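You operate a simulated robot arm through the tools that you are given. There is no shell and no other tool. Be economical: measure what you need, move in short steps, check, and stop when the job is done.

You are at the controls of a simulated two-armed robot. One attempt, no reset.

## Task
Load both green batteries into the red lantern, cap it and switch it on.
Fine: batteries go in the way up they stand; screw the cap tight; it must light.
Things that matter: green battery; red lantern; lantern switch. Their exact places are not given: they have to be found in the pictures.

The check looks at the end state, three seconds after you hand in, the way a careful person would. Anything else that was tipped, shoved, dropped, spilled or broken makes it a failure. Lids that push on must go on centred and level and be pressed home; caps that screw on are set level and turned clockwise until they are tight.

## Robot
Two 7-joint arms with two-finger parallel grippers on one trunk, on a base that drives. Base frame: it is fixed to the floor where the robot stands at the start and does not move with it; the origin is under the middle of the robot, x ahead of it, y to its left, z up. Readings come in cm, rad, newtons and seconds.
The left shoulder is at the start at [7, 16.3, 97], the right one opposite. With the tool pointing down near the work surface each hand reaches from about 36 to 88 cm from the robot's upright axis, wherever it stands, measured 20 degrees to its own side. Places, roughly: lantern switch [40, 10, 60]. Payload 3.43 kg a hand.
The TCP of each hand is the grasp point between the finger pads, 3.4 cm short of the fingertips. In the tool frame z runs along the fingers and y along their closing line. The gripper opens to 12.8 cm. The fingers are 2.4 cm wide and 1.2 cm thick; the gripper's body (4.8 by 13 cm) begins 9.6 cm behind the TCP.
Orientation is told as [roll, pitch, yaw] about the base's x, y, z axes, in that order, counted from this pose: with the fingers straight down and closing along the base's y, the tool's x points along the base's -x, its y along +y and its z along -z.

## Interface
- The arms move only by the tool arm_command. It takes "left_increments", "right_increments" or both (then of equal length, played together; a hand with none holds still); each is a list of rows, each an object (a shift or turn left out is 0, a gripper value left out holds the last) with "offset": the shift along the tool's x, y, z in cm, a list of three; "delta_rot": the turn, a rotation vector about the tool's x, y, z in rad, a list of three; "gripper": the gripper command, from -1 (fully open) to 1 (shut), values between in proportion. In form: [{"offset": [tx, ty, tz], "delta_rot": [wx, wy, wz], "gripper": gripper}, ...]. A call has 1 to 20 rows; each row shifts and turns the commanded pose from where the row before left it, along the tool's axes as they then stand. Each row takes 0.2 s and may step no farther than 5 cm and 0.15 rad from the row before; otherwise, or with a gripper value out of range, the whole call is refused. A pose out of reach is approached as far as the arm can. The call stops where the force on the tool passes 40 N (or 10 N more than at its start, if that is more) or the arm is blocked; 0.2 s more then pass. Each finger travels about 15.3 cm/s and halts on what it meets, pressing with about 22 N; the grip force reading is that of the motor and also rises with nothing between the fingers. The clock runs only during rows and for 0.2 s after the last one: add rows that do not move to give the fingers time. The reply holds the time, the measured pose of the TCP, the force on the tool along the base axes, the opening and the grip force, in the units named above and with some noise.
- Cameras (640 x 400 px; columns grow to the right, rows downward): "scene" is now at [13.13, 0.13, 118.29]; the picture's right is [-0.01, -1.00, 0.00], its down [-0.71, 0.01, -0.70] and it looks along [0.70, -0.01, -0.71] (base axes); focal length 260 px, centre (320, 200). "left" rides on the left gripper at [7.6, 1.1, -16] in its tool frame; the picture's right is [-0.15, 0.99, 0.00], its down [-0.88, -0.13, -0.46] and it looks along [-0.45, -0.07, 0.89] (tool axes); focal length 234 px, centre (320, 200). "right" rides on the right gripper at [7.6, -1.1, -16] in its tool frame; the picture's right is [0.15, 0.99, 0.00], its down [-0.88, 0.13, -0.46] and it looks along [-0.45, 0.07, 0.89] (tool axes); focal length 234 px, centre (320, 200).
- get_image(camera): a new picture of that camera. No time passes.
- raise_lower(by): slides the trunk up (or, below 0, down) by that many cm; the arms and the scene camera ride with it, the base frame stays. It gives what a move gives, with no picture.
- roll_base(legs): drives the robot by 1 to 6 legs, each [ahead, left, turn to the left] in cm, cm and rad, along the robot's own axes; the way and the turn of a leg run together, so that a leg with both is an arc; at most 150 cm and 3.142 rad a leg. The arms and the cameras ride along, it lands a little off, and it stops where it bumps. It gives what a move gives.
- aim_head(pan, tilt): turns the head with the scene camera to pan (to the left, within 1.501 rad either way) and tilt (down, from -0.506 to 1.204), counted from straight ahead of the robot. It gives what a move gives.
- point_at(camera, pixels): there is no depth. For up to 12 entries [column, row, z] of the newest picture of that camera ("zoom" is the newest enlarged one), the place [x, y] in the base frame at which the ray of that pixel passes the height z, good to about 0.3 cm. No time passes.
- close_up(camera, box): a new picture of the part [left, top, right, bottom] of that camera's present view, enlarged. No time passes.
- finish_job(): hands the job in; it is judged then, once.

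Work in short steps. Measure before you move; look again where a grasp or a placing could have gone wrong, and mend it. You have 80 turns and 78 pictures in all, those below and enlarged ones among them. Open the grippers and draw the arms clear of the work before you hand the job in, unless the task says otherwise; then end with one line.

The tools are called after "Emit:" as name(argument=value, ...) on one line, values as JSON. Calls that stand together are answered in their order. arm_command: Moves the arms, as the interface text tells. Its arguments: {"type":"object","properties":{"left_increments":{"type":"array"},"right_increments":{"type":"array"}},"required":[]} The other tools are called the same way: raise_lower (by) slides the trunk up or down; roll_base (legs) drives the base; aim_head (pan, tilt) turns the head that bears the scene camera; get_image (camera) takes a picture; point_at (camera, pixels) gives the place at which the rays of pixels pass given heights; close_up (camera, box) takes an enlarged picture of a part of a camera's view; finish_job () hands the job in.

At the start:

```text
time_s: 0.0
left_tcp_pos: [56.16, 29.45, 94.98]
left_orientation: [0.002, 0.0, -0.001]
left_wrist_force: [-0.3, -0.7, -0.8]
left_width: 12.8
left_grip_force: 0.0
right_tcp_pos: [48.41, -19.54, 92.92]
right_orientation: [0.001, 0.001, 0.0]
right_wrist_force: [-0.1, 0.2, -0.4]
right_width: 12.8
right_grip_force: 0.1
trunk travel left (down, up): [-45.0, 49.0]
robot x, y, heading: [0.01, 0.07, 0.002]
head pan, tilt: [-0.009, 0.796]
```

scene: 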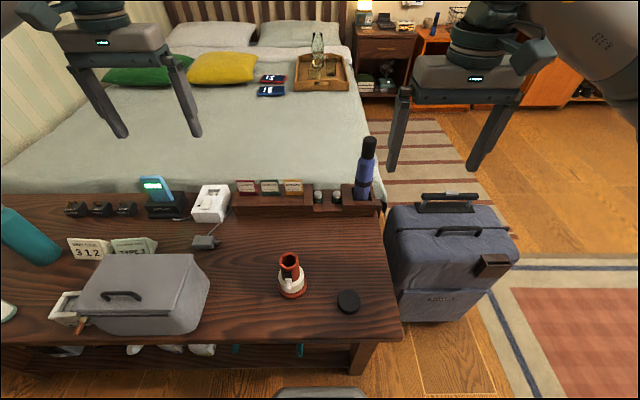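
right: 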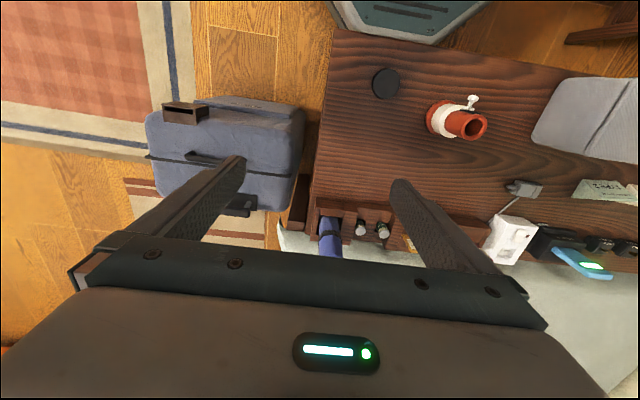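
left: 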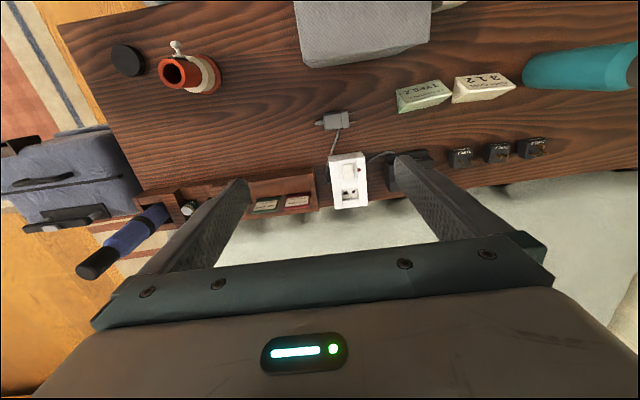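

The lantern (red tube, about 290,275) and dark cap (348,302) are visible, with batteries perhaps at (319,196) and (336,196). I take close-ups to find the details.

Emit:
close_up(camera="scene", box=[260, 240, 380, 315])

Emit:
close_up(camera="scene", box=[225, 160, 385, 260])

Emit:
close_up(camera="scene", box=[0, 160, 240, 310])

```text
5.33 times, centred on (320, 278) of scene
```

zoom: 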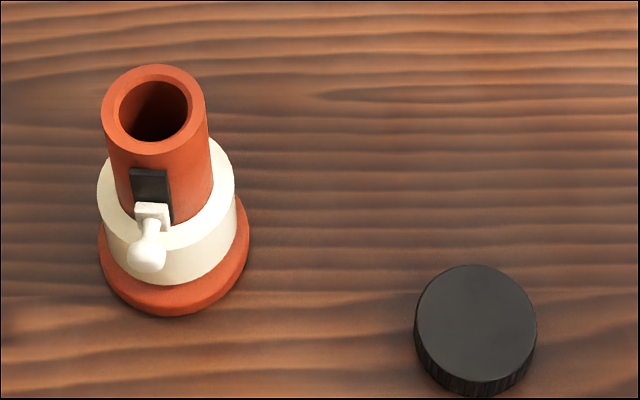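

```text
4.00 times, centred on (305, 210) of scene
```

zoom: 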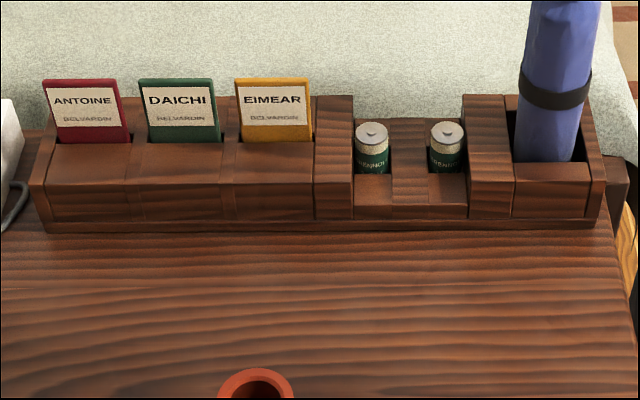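

```text
2.67 times, centred on (120, 235) of scene
```

zoom: 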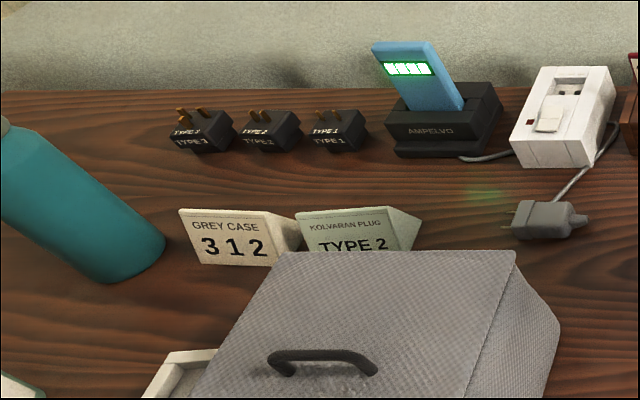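

I get the same objects from the right-hand camera, to triangulate heights.

Emit:
close_up(camera="right", box=[360, 60, 520, 160])

Emit:
close_up(camera="right", box=[300, 180, 428, 260])

Emit:
point_at(camera="scene", pixels=[[288.9, 259.3, 62], [288.9, 259.3, 68], [288.9, 259.3, 74], [349, 300.3, 57], [349, 300.3, 59], [317.9, 192.8, 58], [317.9, 192.8, 62], [336.7, 192.6, 58], [336.7, 192.6, 62], [292.6, 290, 56], [287.8, 287, 60], [287.8, 287, 63]])

```text
4.00 times, centred on (440, 110) of right
```

zoom: 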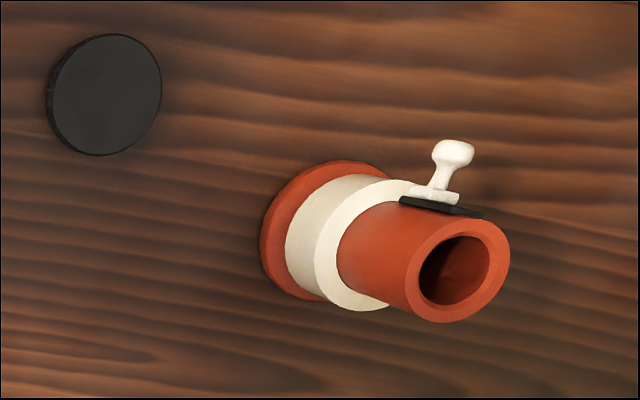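

```text
5.00 times, centred on (364, 220) of right
```

zoom: 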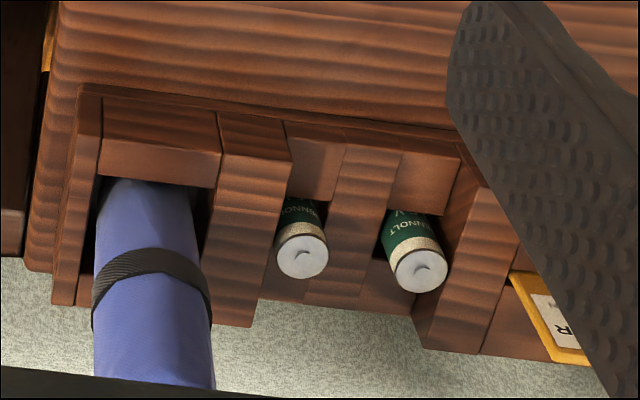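

```text
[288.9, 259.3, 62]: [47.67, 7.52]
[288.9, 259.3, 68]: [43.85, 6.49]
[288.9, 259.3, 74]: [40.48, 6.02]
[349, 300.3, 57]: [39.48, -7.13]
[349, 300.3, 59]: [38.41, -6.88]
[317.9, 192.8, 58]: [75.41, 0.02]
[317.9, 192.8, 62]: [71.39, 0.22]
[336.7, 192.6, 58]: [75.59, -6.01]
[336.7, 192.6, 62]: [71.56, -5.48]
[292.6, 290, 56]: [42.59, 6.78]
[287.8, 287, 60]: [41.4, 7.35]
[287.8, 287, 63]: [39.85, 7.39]
```

I query the right camera for the same points.

Emit:
point_at(camera="right", pixels=[[474, 125.7, 62], [474, 125.7, 68], [474, 125.7, 74], [386.7, 83.7, 57], [386.7, 83.7, 59], [360.4, 231.4, 58], [360.4, 231.4, 62], [383.8, 234.2, 58], [383.8, 234.2, 62], [383.8, 234.2, 66], [473.2, 98, 62], [473.2, 98, 66]])

Emit:
point_at(camera="scene", pixels=[[317.9, 192.8, 66], [336.7, 192.6, 66], [317.9, 192.8, 64], [287.8, 287, 66], [287.8, 287, 62]])

```text
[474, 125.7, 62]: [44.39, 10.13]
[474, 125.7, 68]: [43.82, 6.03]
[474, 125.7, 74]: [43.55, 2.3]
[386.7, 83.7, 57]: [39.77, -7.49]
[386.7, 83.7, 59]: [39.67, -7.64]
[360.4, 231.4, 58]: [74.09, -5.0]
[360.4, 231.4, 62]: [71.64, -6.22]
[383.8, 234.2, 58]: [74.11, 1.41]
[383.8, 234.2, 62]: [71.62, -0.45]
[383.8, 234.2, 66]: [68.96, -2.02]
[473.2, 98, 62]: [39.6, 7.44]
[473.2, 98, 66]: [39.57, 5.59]
```

```text
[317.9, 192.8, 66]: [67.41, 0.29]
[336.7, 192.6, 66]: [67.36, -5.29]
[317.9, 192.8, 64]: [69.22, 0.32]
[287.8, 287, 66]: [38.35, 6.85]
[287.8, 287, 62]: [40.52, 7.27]
```

Estimated: tube rim ≈(43.8,6.3,68), cap ≈(39.6,-7.3) top 57, battery tops ≈(72,-5.8) and (72,0), z≈61.5. I move the right hand to look at the battery holder from nearer.

Emit:
arm_command(right_increments=[{"offset": [-2.3, 2.75, 1.6]}, {"offset": [-2.3, 2.75, 1.6]}, {"offset": [-2.3, 2.75, 1.6]}, {"offset": [-2.3, 2.75, 1.6]}, {"offset": [-2.3, 2.75, 1.6]}, {"offset": [-2.3, 2.75, 1.6]}, {}])

Emit:
get_image(camera="right")

```text
time_s: 1.6
left_tcp_pos: [56.1, 29.37, 94.87]
left_orientation: [0.0, 0.0, -0.001]
left_wrist_force: [0.0, 0.3, 0.6]
left_width: 12.81
left_grip_force: 0.1
right_tcp_pos: [62.06, -3.1, 83.35]
right_orientation: [0.0, 0.0, -0.002]
right_wrist_force: [0.9, -0.1, 0.0]
right_width: 12.8
right_grip_force: 0.0
trunk travel left (down, up): [-45.0, 49.0]
robot x, y, heading: [-0.14, -0.15, -0.0]
head pan, tilt: [-0.009, 0.796]
```

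```text
69 pictures are left
```

right: 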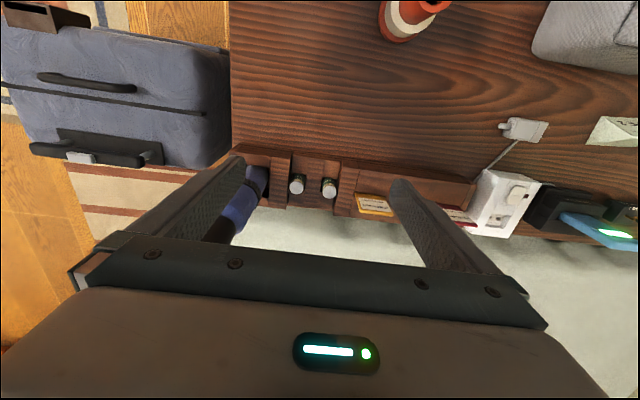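

The batteries show at (297,184) and (329,188); I take an enlarged picture.

Emit:
close_up(camera="right", box=[230, 130, 390, 230])

Emit:
point_at(camera="right", pixels=[[297, 184, 61], [329, 188, 61], [297, 184, 62], [329, 188, 62]])

```text
4.00 times, centred on (310, 180) of right
```

zoom: 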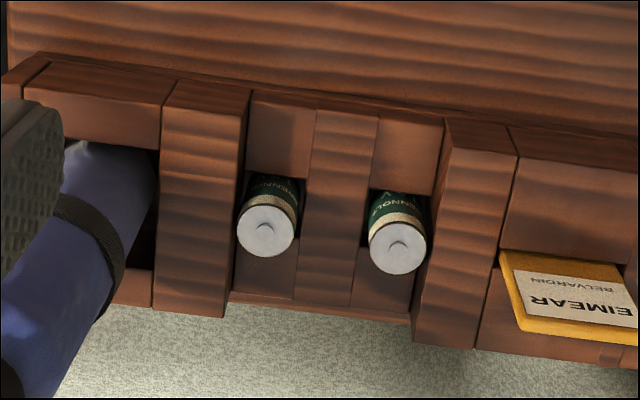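

```text
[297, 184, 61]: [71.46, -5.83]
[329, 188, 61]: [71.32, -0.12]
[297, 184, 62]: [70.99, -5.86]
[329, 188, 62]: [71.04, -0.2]
```

I refine the battery top centres: zoom (265,231) and (398,247), and card/wall reference points.

Emit:
point_at(camera="zoom", pixels=[[265, 231, 61.3], [398, 247, 61.3], [236, 225, 61.3], [296, 236, 61.3], [303, 200, 61], [240, 200, 61], [372, 200, 61], [436, 200, 61], [270, 175, 58], [400, 190, 58], [265, 262, 58]])

Emit:
arm_command(right_increments=[{"offset": [-1.7, 0.5, 0], "delta_rot": [0, 0, 0]}, {"offset": [-1.7, 0.5, 0]}, {"offset": [-1.7, 0.5, 0]}, {"offset": [-1.7, 0.5, 0]}, {"offset": [-1.7, 0.5, 0]}, {"delta_rot": [0, 0, 0.15]}, {"delta_rot": [0, 0, 0.15]}, {"delta_rot": [0, 0, 0.15]}, {"delta_rot": [0, 0, 0.15]}, {"delta_rot": [0, 0, 0.15]}, {"delta_rot": [0, 0, 0.15]}, {"delta_rot": [0, 0, 0.15]}, {"delta_rot": [0, 0, 0.15]}, {"delta_rot": [0, 0, 0.15]}, {"delta_rot": [0, 0, 0.15]}, {"delta_rot": [0, 0, 0.071]}, {}, {}])

Emit:
get_image(camera="right")

```text
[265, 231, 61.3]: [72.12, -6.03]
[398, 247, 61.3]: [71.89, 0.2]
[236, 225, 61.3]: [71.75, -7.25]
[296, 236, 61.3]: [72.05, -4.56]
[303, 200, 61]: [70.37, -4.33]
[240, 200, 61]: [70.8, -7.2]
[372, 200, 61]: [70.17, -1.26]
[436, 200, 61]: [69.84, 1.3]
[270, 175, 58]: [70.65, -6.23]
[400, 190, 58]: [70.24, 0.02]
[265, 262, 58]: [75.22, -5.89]
```

```text
time_s: 5.4
left_tcp_pos: [56.01, 29.39, 94.84]
left_orientation: [-0.001, 0.001, 0.002]
left_wrist_force: [-0.2, 0.0, -0.3]
left_width: 12.79
left_grip_force: 0.1
right_tcp_pos: [70.7, -0.54, 83.26]
right_orientation: [0.001, 0.001, -1.57]
right_wrist_force: [-0.3, 0.2, -0.1]
right_width: 12.79
right_grip_force: 0.1
trunk travel left (down, up): [-45.0, 49.0]
robot x, y, heading: [0.29, -0.0, -0.001]
head pan, tilt: [-0.009, 0.796]
```

```text
67 pictures are left
```

right: 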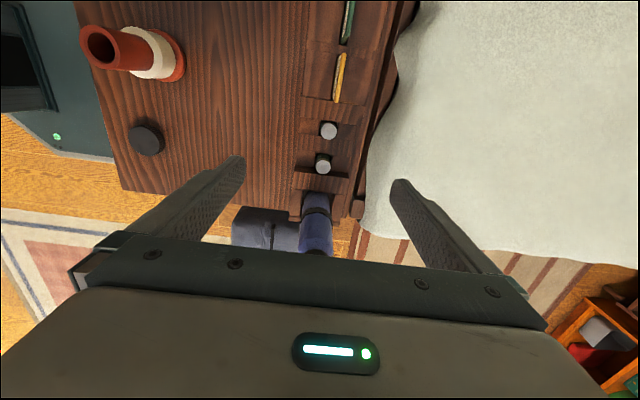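

The hand is turned -90° and the batteries show at (329,131) and (323,163). I look closer.

Emit:
close_up(camera="right", box=[264, 100, 392, 180])

Emit:
point_at(camera="right", pixels=[[328.8, 130.5, 61.3], [323, 163, 61.3]])

```text
5.00 times, centred on (328, 140) of right
```

zoom: 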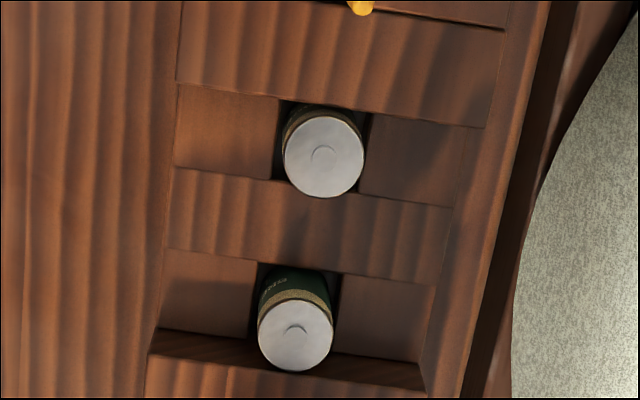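

```text
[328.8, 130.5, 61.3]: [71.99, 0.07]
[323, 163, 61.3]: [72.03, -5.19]
```

Channels run along x and are ~3.4 cm wide; battery 1 ≈(72.0,0.05), battery 2 ≈(72.0,-5.95). I lower part way over battery 1 with fingers partly closed and check.

Emit:
arm_command(right_increments=[{"offset": [0.59, 1.3, 2.0], "gripper": 0.1}, {"offset": [0, 0, 3]}, {"offset": [0, 0, 3]}, {"offset": [0, 0, 3]}, {"offset": [0, 0, 3]}, {}, {}])

Emit:
get_image(camera="right")

```text
time_s: 7.0
left_tcp_pos: [56.23, 29.36, 94.85]
left_orientation: [0.0, -0.001, 0.0]
left_wrist_force: [0.1, -0.5, -0.3]
left_width: 12.81
left_grip_force: 0.1
right_tcp_pos: [71.86, 0.03, 69.19]
right_orientation: [0.0, 0.001, -1.57]
right_wrist_force: [0.0, 0.8, 0.1]
right_width: 5.77
right_grip_force: 0.1
trunk travel left (down, up): [-45.0, 49.0]
robot x, y, heading: [0.03, 0.08, 0.002]
head pan, tilt: [-0.009, 0.796]
```

```text
65 pictures are left
```

right: 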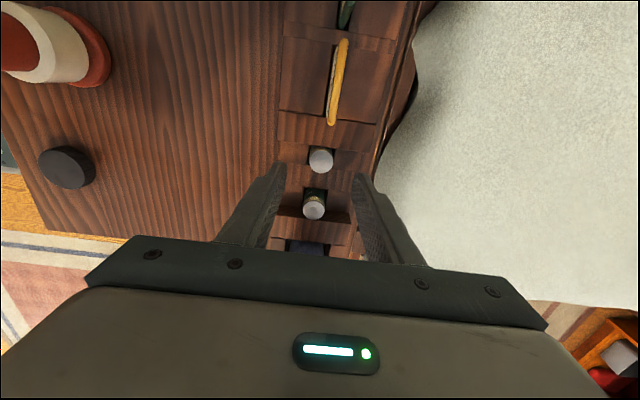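

Battery 1 (321,160) sits between the fingers; I lower to TCP z≈62.9, still open.

Emit:
arm_command(right_increments=[{"offset": [0, 0.1, 2.2]}, {"offset": [0, 0, 2.1]}, {"offset": [0, 0, 2.0]}, {}])

Emit:
close_up(camera="right", box=[224, 120, 416, 240])

Emit:
close_up(camera="scene", box=[260, 150, 380, 225])

```text
time_s: 8.0
left_tcp_pos: [56.11, 29.37, 94.87]
left_orientation: [0.0, 0.001, -0.001]
left_wrist_force: [-0.8, -0.4, 0.5]
left_width: 12.78
left_grip_force: 0.1
right_tcp_pos: [71.93, -0.19, 62.95]
right_orientation: [0.0, -0.001, -1.571]
right_wrist_force: [0.5, -0.2, -0.8]
right_width: 5.78
right_grip_force: 0.0
trunk travel left (down, up): [-45.0, 49.0]
robot x, y, heading: [0.11, -0.19, 0.002]
head pan, tilt: [-0.009, 0.796]
```

```text
3.33 times, centred on (320, 180) of right
```

zoom: 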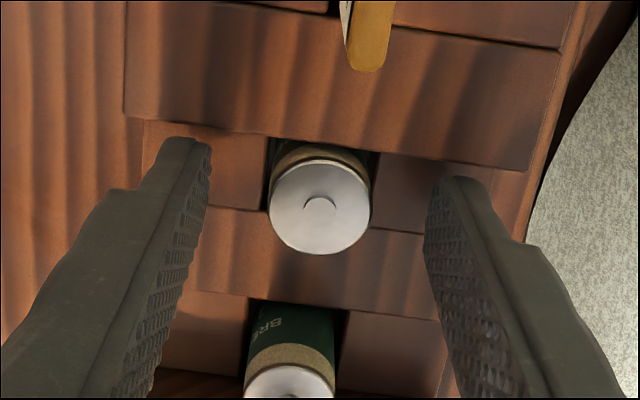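

```text
5.33 times, centred on (320, 188) of scene
```

zoom: 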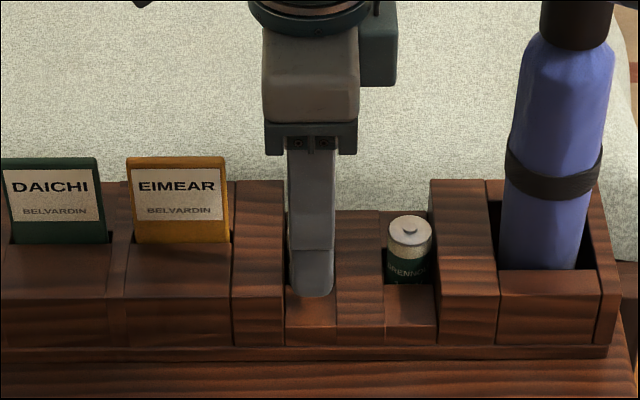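

The finger stands centred in the channel and the battery lies between the pads. I close and lift 1 cm.

Emit:
arm_command(right_increments=[{"gripper": 1}, {}, {}, {}, {"offset": [0, 0, -1]}, {"offset": [0, 0, -2]}, {"offset": [0, 0, -3]}, {}])

Emit:
close_up(camera="right", box=[224, 120, 416, 240])

Emit:
close_up(camera="scene", box=[260, 130, 380, 205])

```text
time_s: 9.8
left_tcp_pos: [56.24, 29.29, 94.94]
left_orientation: [0.001, 0.001, 0.001]
left_wrist_force: [0.0, -0.4, 0.7]
left_width: 12.81
left_grip_force: 0.0
right_tcp_pos: [72.03, 0.08, 68.88]
right_orientation: [-0.002, 0.0, -1.57]
right_wrist_force: [-0.5, -0.4, -0.4]
right_width: 2.45
right_grip_force: 21.7
trunk travel left (down, up): [-45.0, 49.0]
robot x, y, heading: [0.25, 0.03, -0.003]
head pan, tilt: [-0.009, 0.796]
```

```text
3.33 times, centred on (320, 180) of right
```

zoom: 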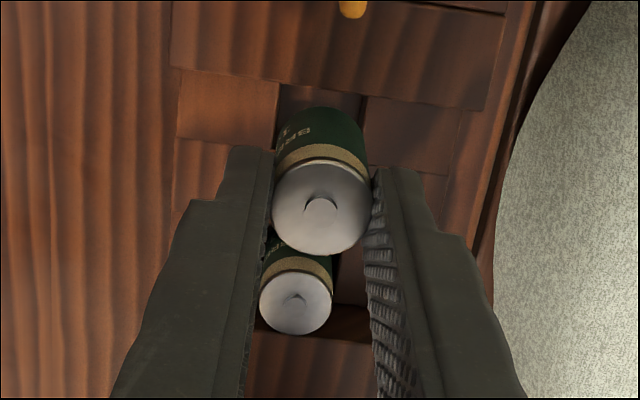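

```text
5.33 times, centred on (320, 168) of scene
```

zoom: 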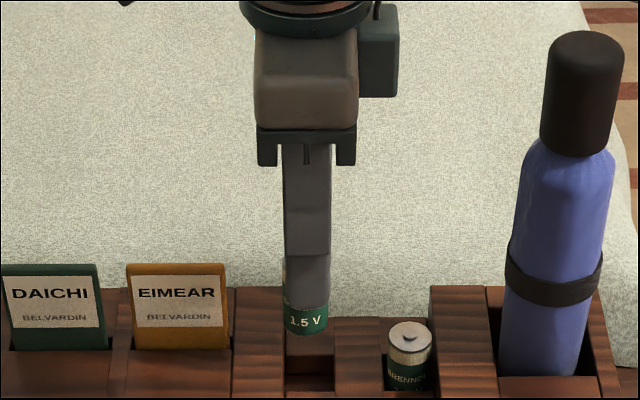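

The battery is gripped (2.45 cm wide), upright. I lift and carry it over to the tube, stopping about 4 cm above the rim.

Emit:
arm_command(right_increments=[{"offset": [0, 0, -4]}, {"offset": [0, 0, -4]}, {"offset": [0, 0, -3.1]}, {"offset": [0.9, -4, 0]}, {"offset": [0.9, -4, 0]}, {"offset": [0.9, -4, 0]}, {"offset": [0.9, -4, 0]}, {"offset": [0.9, -4, 0]}, {"offset": [0.9, -4, 0]}, {"offset": [0.8, -4.15, 0]}, {}, {}])

Emit:
get_image(camera="right")

Emit:
close_up(camera="scene", box=[210, 190, 370, 290])

```text
time_s: 12.4
left_tcp_pos: [56.1, 29.3, 95.01]
left_orientation: [0.0, 0.001, 0.0]
left_wrist_force: [0.1, 0.7, 0.0]
left_width: 12.78
left_grip_force: 0.0
right_tcp_pos: [43.97, 6.22, 80.08]
right_orientation: [0.0, -0.002, -1.572]
right_wrist_force: [-0.9, 0.4, -1.0]
right_width: 2.5
right_grip_force: 22.2
trunk travel left (down, up): [-45.0, 49.0]
robot x, y, heading: [-0.06, -0.21, -0.001]
head pan, tilt: [-0.009, 0.796]
```

```text
60 pictures are left
```

right: 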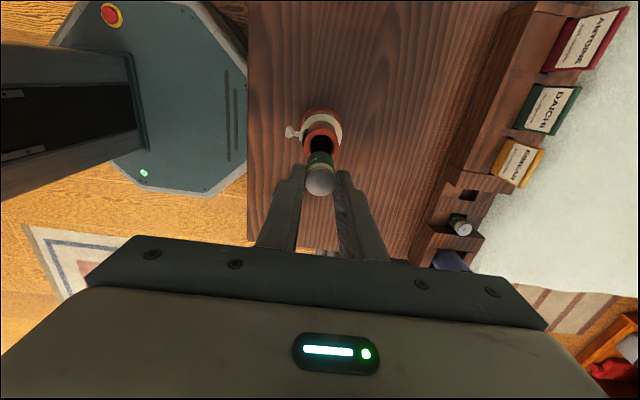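

```text
4.00 times, centred on (290, 240) of scene
```

zoom: 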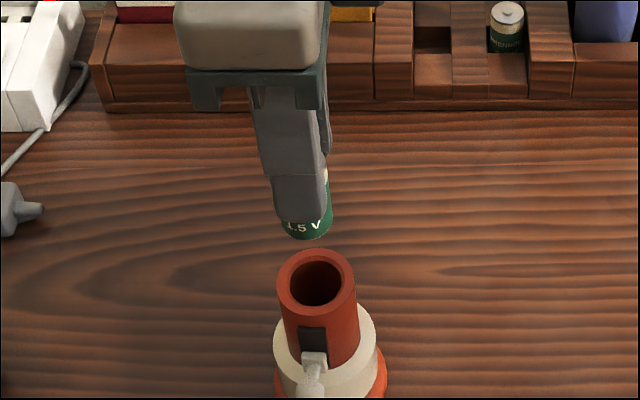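

I enlarge the right view to compare the battery against the rim.

Emit:
close_up(camera="right", box=[256, 90, 384, 210])

Emit:
point_at(camera="scene", pixels=[[289, 260, 67.7], [289, 260, 68], [279.5, 260, 68], [299, 260, 68]])

```text
3.33 times, centred on (320, 150) of right
```

zoom: 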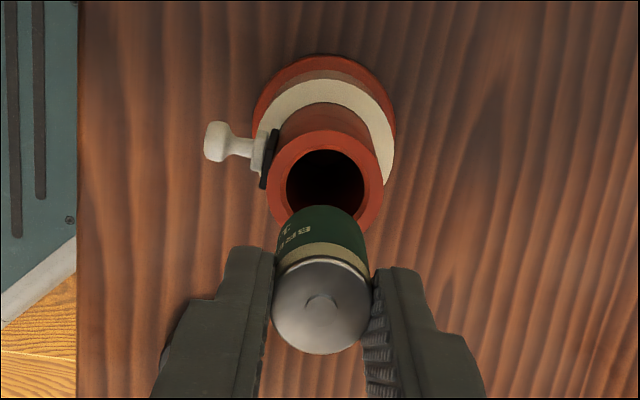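

```text
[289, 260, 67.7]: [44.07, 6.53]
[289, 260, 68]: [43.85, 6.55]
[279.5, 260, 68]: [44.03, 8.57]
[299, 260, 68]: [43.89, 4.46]
```

I query the rim centre at zoom (325,182).

Emit:
point_at(camera="zoom", pixels=[[325, 182, 67.5], [325, 182, 68], [325, 182, 68.5], [267, 182, 68], [383, 182, 68], [325, 131, 68], [215, 141, 63], [215, 141, 62], [321, 306, 78.4], [324, 110, 62]])

```text
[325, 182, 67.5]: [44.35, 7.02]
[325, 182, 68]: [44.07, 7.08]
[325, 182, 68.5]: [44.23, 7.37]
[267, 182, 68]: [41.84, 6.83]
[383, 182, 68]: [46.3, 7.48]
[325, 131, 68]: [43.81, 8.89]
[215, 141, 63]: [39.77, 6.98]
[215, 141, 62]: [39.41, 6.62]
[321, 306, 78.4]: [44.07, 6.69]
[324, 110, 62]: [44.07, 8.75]
```

Rim centre ≈(44.0,6.6). I shift +0.3 in y and descend until the bottom is just above the rim.

Emit:
arm_command(right_increments=[{"offset": [0.35, 0.0, 1.5]}, {"offset": [0, 0, 2.5]}, {}, {}])

Emit:
close_up(camera="scene", box=[240, 220, 352, 290])

Emit:
close_up(camera="right", box=[256, 110, 384, 190])

```text
time_s: 13.4
left_tcp_pos: [56.06, 29.43, 94.87]
left_orientation: [0.001, 0.001, -0.001]
left_wrist_force: [-0.2, -0.9, 0.9]
left_width: 12.81
left_grip_force: 0.1
right_tcp_pos: [43.96, 6.5, 76.04]
right_orientation: [0.0, 0.0, -1.569]
right_wrist_force: [0.5, 0.2, -0.5]
right_width: 2.48
right_grip_force: 22.1
trunk travel left (down, up): [-45.0, 49.0]
robot x, y, heading: [-0.3, -0.18, 0.006]
head pan, tilt: [-0.009, 0.796]
```

```text
5.71 times, centred on (296, 255) of scene
```

zoom: 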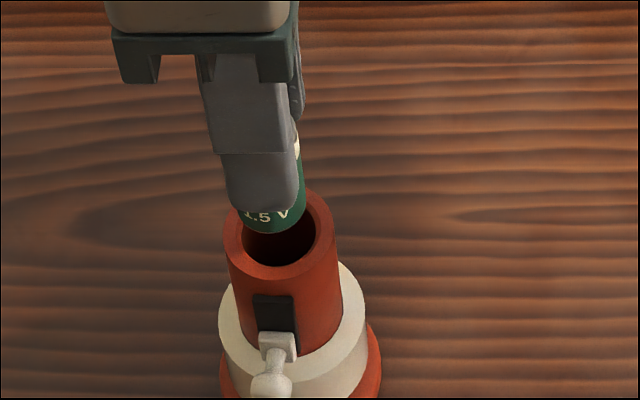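

```text
5.00 times, centred on (320, 150) of right
```

zoom: 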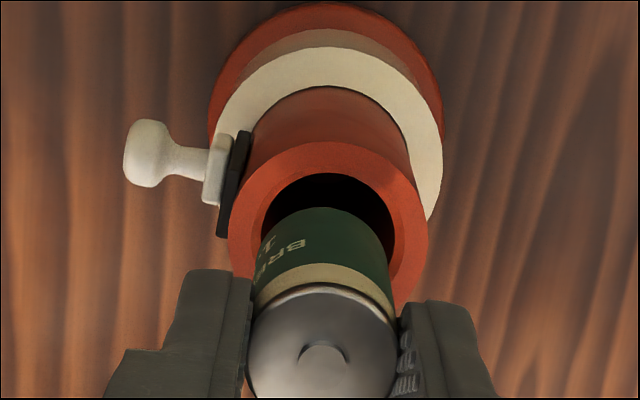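

Alignment is close in both views; small correction (x +0.1, y −0.1) and a slow descent into the tube.

Emit:
arm_command(right_increments=[{"offset": [-0.1, 0.1, 0.4]}, {"offset": [0, 0, 0.4]}, {"offset": [0, 0, 0.4]}, {"offset": [0, 0, 0.4]}, {}])

Emit:
close_up(camera="scene", box=[240, 220, 352, 290])

Emit:
close_up(camera="right", box=[256, 110, 384, 190])

```text
time_s: 14.6
left_tcp_pos: [56.16, 29.32, 94.88]
left_orientation: [0.001, 0.001, -0.001]
left_wrist_force: [1.2, 0.3, -0.4]
left_width: 12.84
left_grip_force: 0.0
right_tcp_pos: [44.03, 6.58, 74.43]
right_orientation: [0.0, -0.001, -1.57]
right_wrist_force: [-0.2, -1.1, -0.9]
right_width: 2.45
right_grip_force: 21.9
trunk travel left (down, up): [-45.0, 49.0]
robot x, y, heading: [-0.02, 0.07, 0.003]
head pan, tilt: [-0.009, 0.796]
```

```text
5.71 times, centred on (296, 255) of scene
```

zoom: 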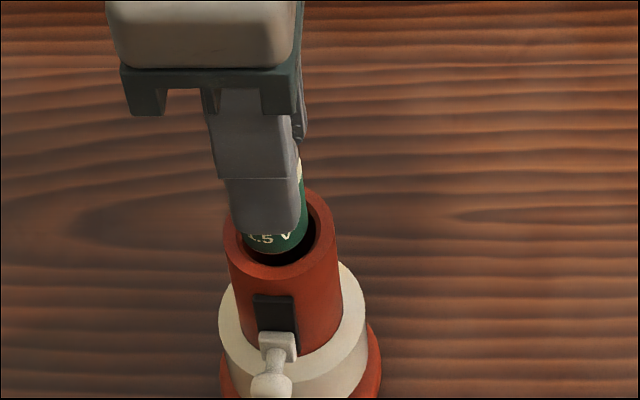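

```text
5.00 times, centred on (320, 150) of right
```

zoom: 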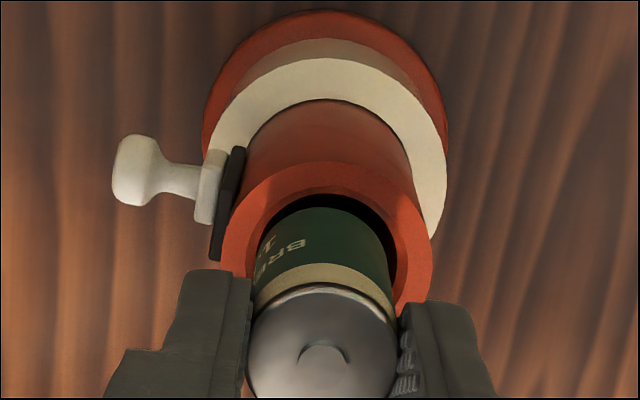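

The battery enters the hole with a little clearance all round; I nudge x +0.1, y −0.12 and go down to just above the rim.

Emit:
arm_command(right_increments=[{"offset": [-0.12, 0.1, 0.3]}, {"offset": [0, 0, 0.6]}, {"offset": [0, 0, 0.6]}, {"offset": [0, 0, 0.6]}, {"offset": [0, 0, 0.4]}, {}])

Emit:
close_up(camera="scene", box=[240, 220, 352, 290])

Emit:
close_up(camera="right", box=[256, 110, 384, 190])

```text
time_s: 16.0
left_tcp_pos: [56.15, 29.39, 94.92]
left_orientation: [0.0, -0.001, -0.001]
left_wrist_force: [1.4, -0.9, 1.2]
left_width: 12.81
left_grip_force: 0.0
right_tcp_pos: [44.14, 6.35, 71.73]
right_orientation: [-0.002, 0.0, -1.572]
right_wrist_force: [-0.2, 0.4, -1.1]
right_width: 2.46
right_grip_force: 21.9
trunk travel left (down, up): [-45.0, 49.0]
robot x, y, heading: [-0.27, -0.15, 0.0]
head pan, tilt: [-0.009, 0.796]
```

```text
5.71 times, centred on (296, 255) of scene
```

zoom: 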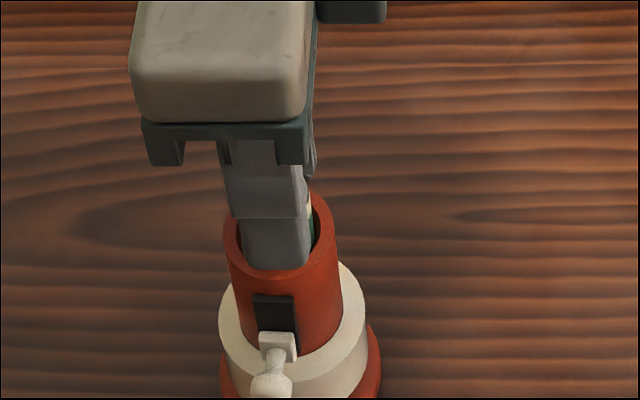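

```text
5.00 times, centred on (320, 150) of right
```

zoom: 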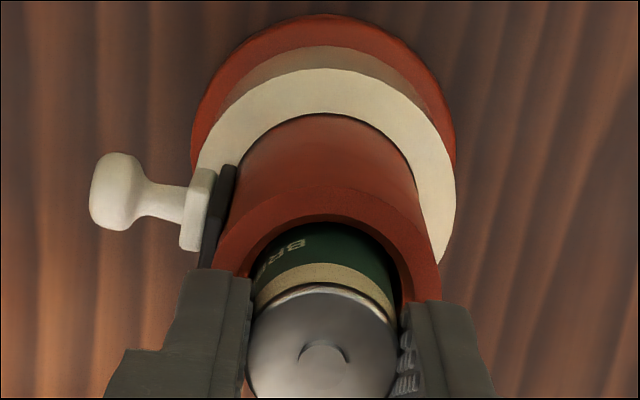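

The battery is well inside the tube; I release and rise.

Emit:
arm_command(right_increments=[{"gripper": 0.3}, {}, {}, {"offset": [0, 0, -3]}, {"offset": [0, 0, -4]}, {"offset": [0, 0, -4]}, {}])

Emit:
close_up(camera="right", box=[256, 90, 384, 170])

Emit:
close_up(camera="scene", box=[240, 230, 352, 300])

```text
time_s: 17.6
left_tcp_pos: [56.11, 29.38, 94.85]
left_orientation: [0.0, 0.0, 0.001]
left_wrist_force: [-0.3, 1.2, 0.1]
left_width: 12.8
left_grip_force: 0.0
right_tcp_pos: [44.07, 6.29, 82.94]
right_orientation: [0.0, 0.0, -1.571]
right_wrist_force: [0.2, -0.9, 0.2]
right_width: 4.53
right_grip_force: 0.1
trunk travel left (down, up): [-45.0, 49.0]
robot x, y, heading: [-0.06, -0.03, -0.001]
head pan, tilt: [-0.009, 0.796]
```

```text
5.00 times, centred on (320, 130) of right
```

zoom: 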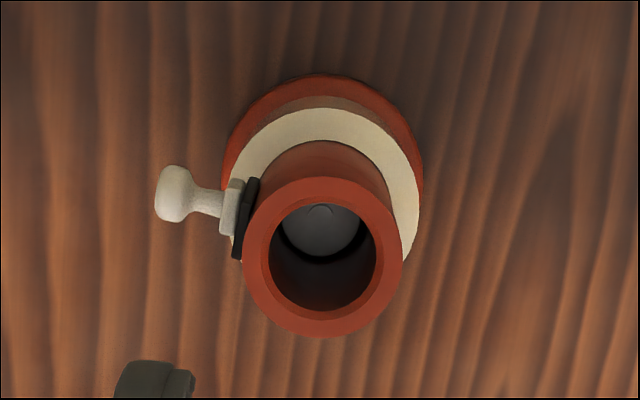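

```text
5.71 times, centred on (296, 265) of scene
```

zoom: 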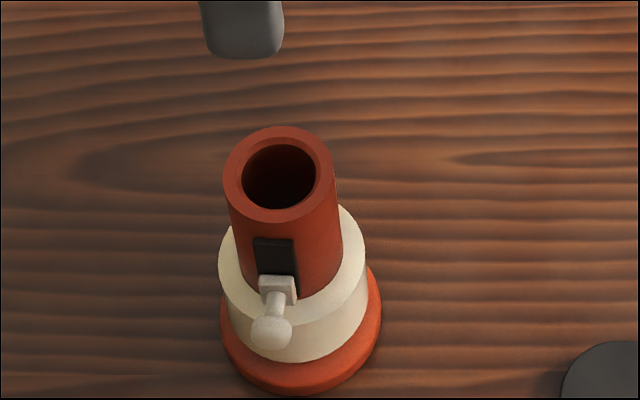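

Battery 1 is down in the tube, upright. I go over battery 2, high, then down to about z 70.

Emit:
arm_command(right_increments=[{"offset": [-1.75, 3.99, -0.3], "gripper": 0.1}, {"offset": [-1.75, 3.99, 0]}, {"offset": [-1.75, 3.99, 0]}, {"offset": [-1.75, 3.99, 0]}, {"offset": [-1.75, 3.99, 0]}, {"offset": [-1.75, 3.99, 0]}, {"offset": [-1.7, 4.0, 0]}, {"offset": [0, 0, 3]}, {"offset": [0, 0, 3]}, {"offset": [0, 0, 3]}, {"offset": [0, 0, 3]}, {}, {}])

Emit:
close_up(camera="right", box=[224, 120, 416, 240])

Emit:
close_up(camera="scene", box=[260, 125, 400, 212])

```text
time_s: 20.4
left_tcp_pos: [56.24, 29.48, 94.94]
left_orientation: [0.0, 0.001, -0.001]
left_wrist_force: [-0.6, -0.2, -0.7]
left_width: 12.82
left_grip_force: 0.0
right_tcp_pos: [72.12, -5.6, 71.17]
right_orientation: [0.0, 0.001, -1.571]
right_wrist_force: [0.0, -0.6, -0.1]
right_width: 5.77
right_grip_force: 0.1
trunk travel left (down, up): [-45.0, 49.0]
robot x, y, heading: [-0.19, 0.12, 0.001]
head pan, tilt: [-0.009, 0.796]
```

```text
3.33 times, centred on (320, 180) of right
```

zoom: 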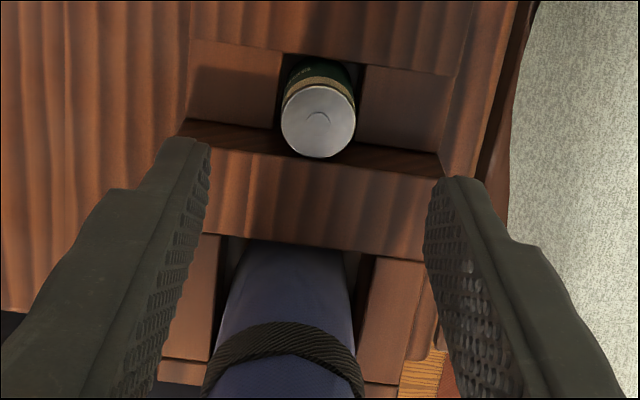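

```text
4.57 times, centred on (330, 168) of scene
```

zoom: 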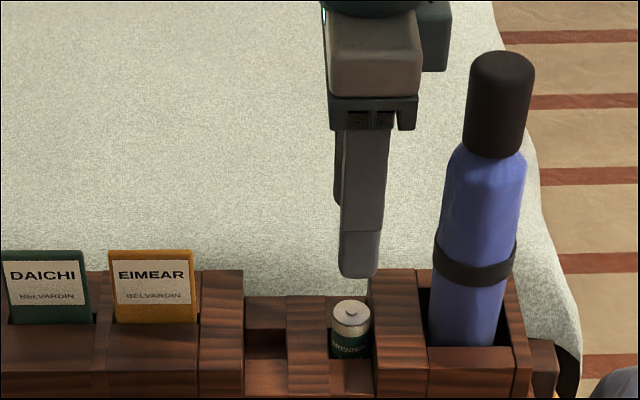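

Finger and battery 2 line up in the scene view (finger lateral 5.24 vs battery 5.28). I descend slowly to z≈63.

Emit:
arm_command(right_increments=[{"offset": [0, -0.05, 2.5]}, {"offset": [0, 0, 2]}, {"offset": [0, 0, 0.8]}, {}])

Emit:
close_up(camera="scene", box=[290, 150, 390, 212])

Emit:
close_up(camera="right", box=[224, 120, 416, 240])

```text
time_s: 21.4
left_tcp_pos: [56.13, 29.36, 94.91]
left_orientation: [0.0, 0.001, 0.001]
left_wrist_force: [-0.3, -0.6, -0.3]
left_width: 12.79
left_grip_force: 0.0
right_tcp_pos: [71.99, -5.81, 66.0]
right_orientation: [-0.001, 0.0, -1.571]
right_wrist_force: [-0.3, 0.6, 0.0]
right_width: 5.75
right_grip_force: 0.2
trunk travel left (down, up): [-45.0, 49.0]
robot x, y, heading: [-0.07, 0.04, 0.0]
head pan, tilt: [-0.009, 0.796]
```

```text
6.40 times, centred on (340, 181) of scene
```

zoom: 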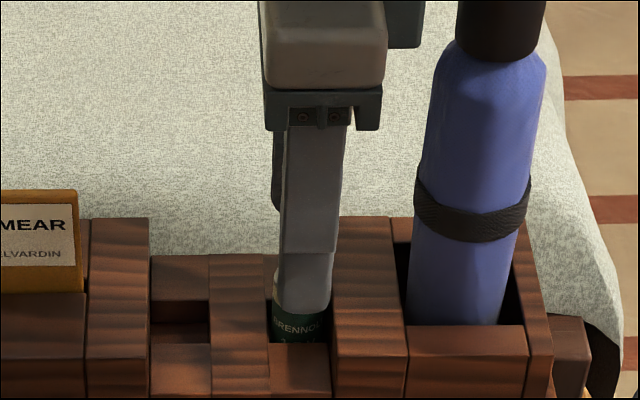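

```text
3.33 times, centred on (320, 180) of right
```

zoom: 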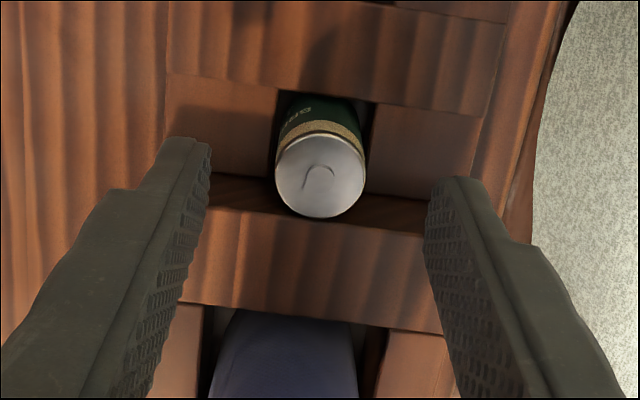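

The finger is slightly close to the tall wall on the right (edge 333 vs 332), so I shift y +0.15 and lower 3 cm.

Emit:
arm_command(right_increments=[{"offset": [0.17, 0, 0]}, {"offset": [0, 0, 1]}, {"offset": [0, 0, 1]}, {"offset": [0, 0, 0.9]}, {}])

Emit:
close_up(camera="scene", box=[290, 150, 390, 212])

```text
time_s: 22.6
left_tcp_pos: [56.12, 29.15, 94.95]
left_orientation: [0.0, 0.0, 0.001]
left_wrist_force: [0.4, 0.0, -0.1]
left_width: 12.83
left_grip_force: 0.1
right_tcp_pos: [72.15, -5.8, 62.93]
right_orientation: [0.0, 0.0, -1.571]
right_wrist_force: [0.3, 0.2, 0.5]
right_width: 5.77
right_grip_force: 0.0
trunk travel left (down, up): [-45.0, 49.0]
robot x, y, heading: [0.15, 0.18, 0.006]
head pan, tilt: [-0.009, 0.796]
```

```text
6.40 times, centred on (340, 181) of scene
```

zoom: 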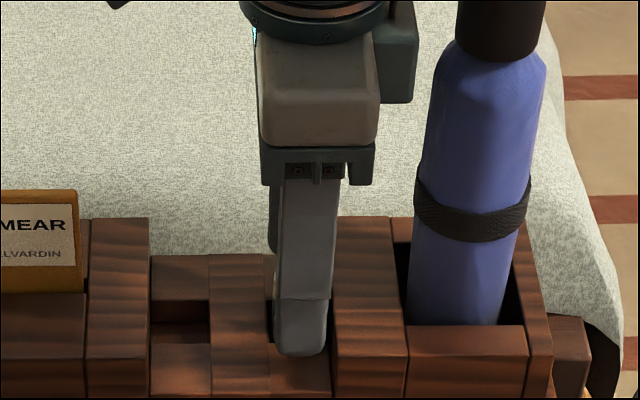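

The finger stands free in the channel, the wrist clear of the umbrella. I close, lift straight to z≈80 and carry over the tube.

Emit:
arm_command(right_increments=[{"gripper": 1}, {}, {}, {}, {"offset": [0, 0, -1]}, {"offset": [0, 0, -3]}, {"offset": [0, 0, -4.5]}, {"offset": [0, 0, -4.5]}, {"offset": [0, 0, -4.1]}, {}])

Emit:
close_up(camera="right", box=[224, 120, 416, 240])

```text
time_s: 24.8
left_tcp_pos: [56.24, 29.42, 94.92]
left_orientation: [-0.001, 0.001, -0.001]
left_wrist_force: [0.1, 0.4, 1.1]
left_width: 12.8
left_grip_force: 0.1
right_tcp_pos: [72.08, -5.79, 80.18]
right_orientation: [-0.002, 0.001, -1.571]
right_wrist_force: [0.7, -0.2, -1.7]
right_width: 2.47
right_grip_force: 21.8
trunk travel left (down, up): [-45.0, 49.0]
robot x, y, heading: [-0.19, 0.18, 0.002]
head pan, tilt: [-0.009, 0.796]
```

```text
3.33 times, centred on (320, 180) of right
```

zoom: 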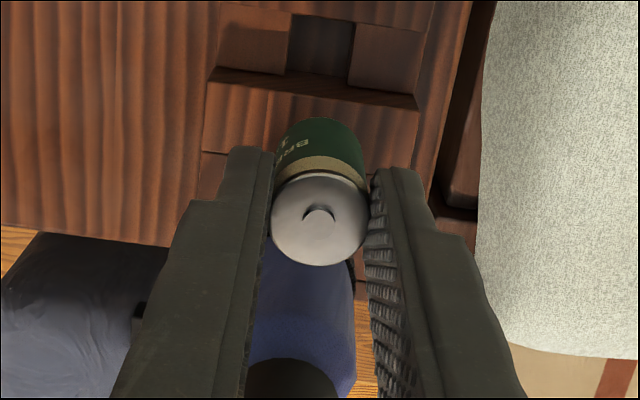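

Battery 2 is gripped; it sits ~0.2 cm farther toward −y in the pads than the first, so I aim the TCP at (44.1,6.55), z≈76.

Emit:
arm_command(right_increments=[{"offset": [1.75, -4.0, 0]}, {"offset": [1.75, -4.0, 0]}, {"offset": [1.75, -4.0, 0]}, {"offset": [1.75, -4.0, 0]}, {"offset": [1.75, -4.0, 0]}, {"offset": [1.75, -4.0, 0]}, {"offset": [1.85, -3.98, 0]}, {"offset": [0, 0, 2]}, {"offset": [0, 0, 2]}, {}, {}])

Emit:
close_up(camera="scene", box=[240, 220, 352, 290])

Emit:
close_up(camera="right", box=[256, 110, 384, 190])

```text
time_s: 27.2
left_tcp_pos: [56.12, 29.35, 94.89]
left_orientation: [0.0, -0.001, 0.0]
left_wrist_force: [-0.4, 0.5, 0.6]
left_width: 12.75
left_grip_force: 0.1
right_tcp_pos: [43.94, 6.79, 76.07]
right_orientation: [0.0, -0.001, -1.57]
right_wrist_force: [-0.2, 0.9, -0.9]
right_width: 2.49
right_grip_force: 21.8
trunk travel left (down, up): [-45.0, 49.0]
robot x, y, heading: [-0.02, 0.12, -0.002]
head pan, tilt: [-0.009, 0.796]
```

```text
5.71 times, centred on (296, 255) of scene
```

zoom: 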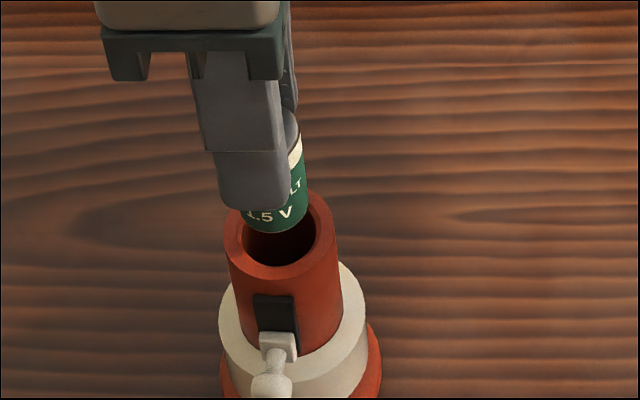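

```text
5.00 times, centred on (320, 150) of right
```

zoom: 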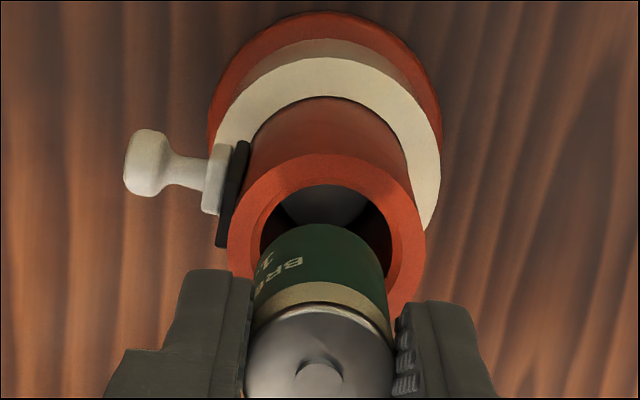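

Battery bottom (273) vs rim centre (280) is the same as for the first battery before its correction; I apply the same −0.2 y, +0.2 x and descend slowly.

Emit:
arm_command(right_increments=[{"offset": [-0.1, 0.1, 0.4]}, {"offset": [-0.1, 0.1, 0.4]}, {"offset": [0, 0, 0.4]}, {"offset": [0, 0, 0.4]}, {}])

Emit:
close_up(camera="scene", box=[240, 220, 352, 290])

Emit:
close_up(camera="right", box=[256, 110, 384, 190])

```text
time_s: 28.4
left_tcp_pos: [56.17, 29.42, 94.97]
left_orientation: [0.002, 0.001, 0.001]
left_wrist_force: [-1.1, 0.0, 0.3]
left_width: 12.78
left_grip_force: 0.1
right_tcp_pos: [44.35, 6.46, 74.56]
right_orientation: [0.001, -0.001, -1.57]
right_wrist_force: [-0.5, -0.8, -1.7]
right_width: 2.5
right_grip_force: 21.6
trunk travel left (down, up): [-45.0, 49.0]
robot x, y, heading: [0.03, -0.02, -0.002]
head pan, tilt: [-0.009, 0.796]
```

```text
5.71 times, centred on (296, 255) of scene
```

zoom: 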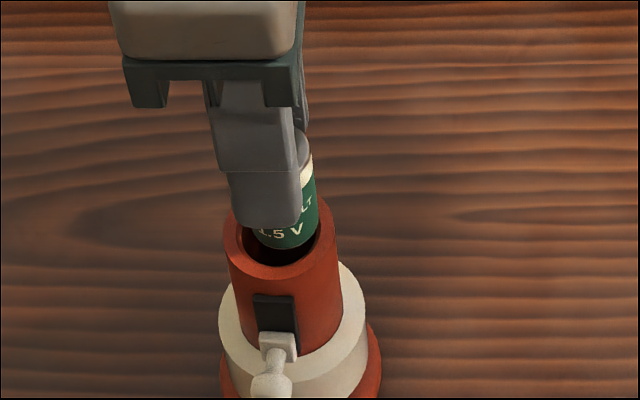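

```text
5.00 times, centred on (320, 150) of right
```

zoom: 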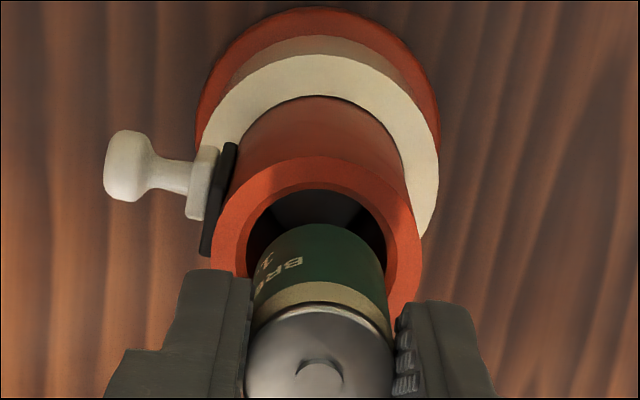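

The battery now sits slightly toward −y (286 vs 280) and a bit +x; I correct y +0.18, x −0.08 and descend on.

Emit:
arm_command(right_increments=[{"offset": [0.18, -0.08, 0]}, {"offset": [0, 0, 0.5]}, {"offset": [0, 0, 0.5]}, {"offset": [0, 0, 0.5]}, {"offset": [0, 0, 0.5]}, {"offset": [0, 0, 0.5]}, {}])

Emit:
close_up(camera="scene", box=[240, 220, 352, 290])

Emit:
close_up(camera="right", box=[256, 110, 384, 190])

```text
time_s: 30.0
left_tcp_pos: [56.18, 29.37, 94.9]
left_orientation: [-0.001, 0.0, 0.001]
left_wrist_force: [0.4, 0.6, -0.1]
left_width: 12.79
left_grip_force: 0.0
right_tcp_pos: [44.05, 6.66, 72.08]
right_orientation: [0.0, 0.0, -1.569]
right_wrist_force: [0.2, 0.3, -0.7]
right_width: 2.44
right_grip_force: 22.2
trunk travel left (down, up): [-45.0, 49.0]
robot x, y, heading: [0.18, 0.18, 0.002]
head pan, tilt: [-0.009, 0.796]
```

```text
5.71 times, centred on (296, 255) of scene
```

zoom: 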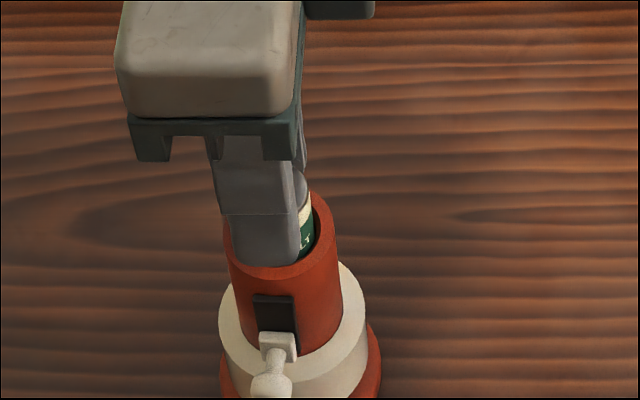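

```text
5.00 times, centred on (320, 150) of right
```

zoom: 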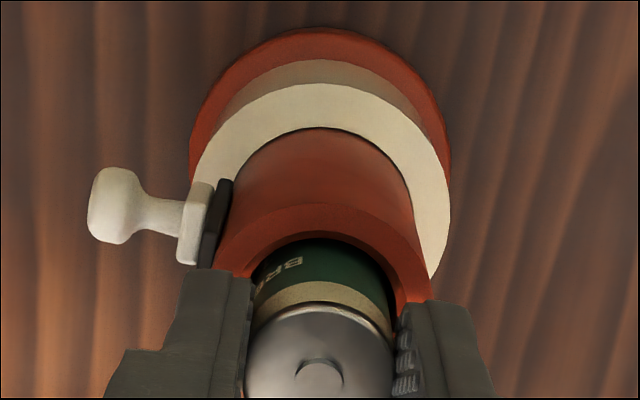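

In the tube with no force; I release, wait and rise.

Emit:
arm_command(right_increments=[{"gripper": 0.3}, {}, {}, {"offset": [0, 0, -3]}, {"offset": [0, 0, -4]}, {"offset": [0, 0, -4]}, {}])

Emit:
close_up(camera="right", box=[256, 90, 384, 170])

Emit:
close_up(camera="scene", box=[240, 235, 368, 315])

```text
time_s: 31.6
left_tcp_pos: [56.14, 29.41, 94.85]
left_orientation: [0.0, -0.001, -0.001]
left_wrist_force: [-0.4, 0.4, -0.3]
left_width: 12.8
left_grip_force: 0.0
right_tcp_pos: [44.34, 6.66, 82.95]
right_orientation: [0.002, 0.001, -1.572]
right_wrist_force: [-0.4, 0.3, -0.3]
right_width: 4.51
right_grip_force: 0.0
trunk travel left (down, up): [-45.0, 49.0]
robot x, y, heading: [0.06, -0.35, 0.004]
head pan, tilt: [-0.009, 0.796]
```

```text
5.00 times, centred on (320, 130) of right
```

zoom: 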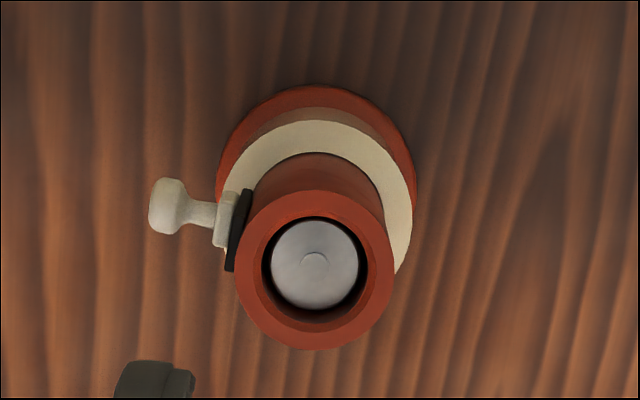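

```text
5.00 times, centred on (304, 275) of scene
```

zoom: 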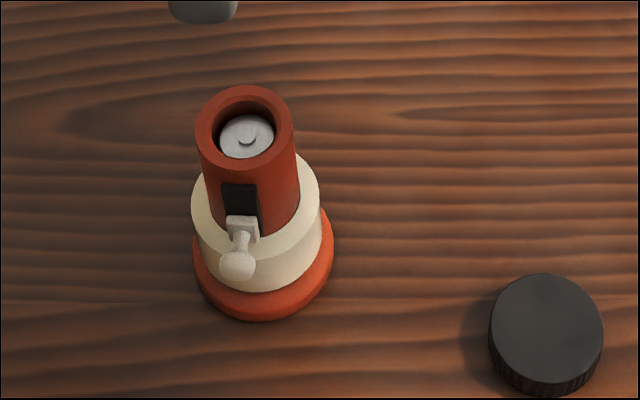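

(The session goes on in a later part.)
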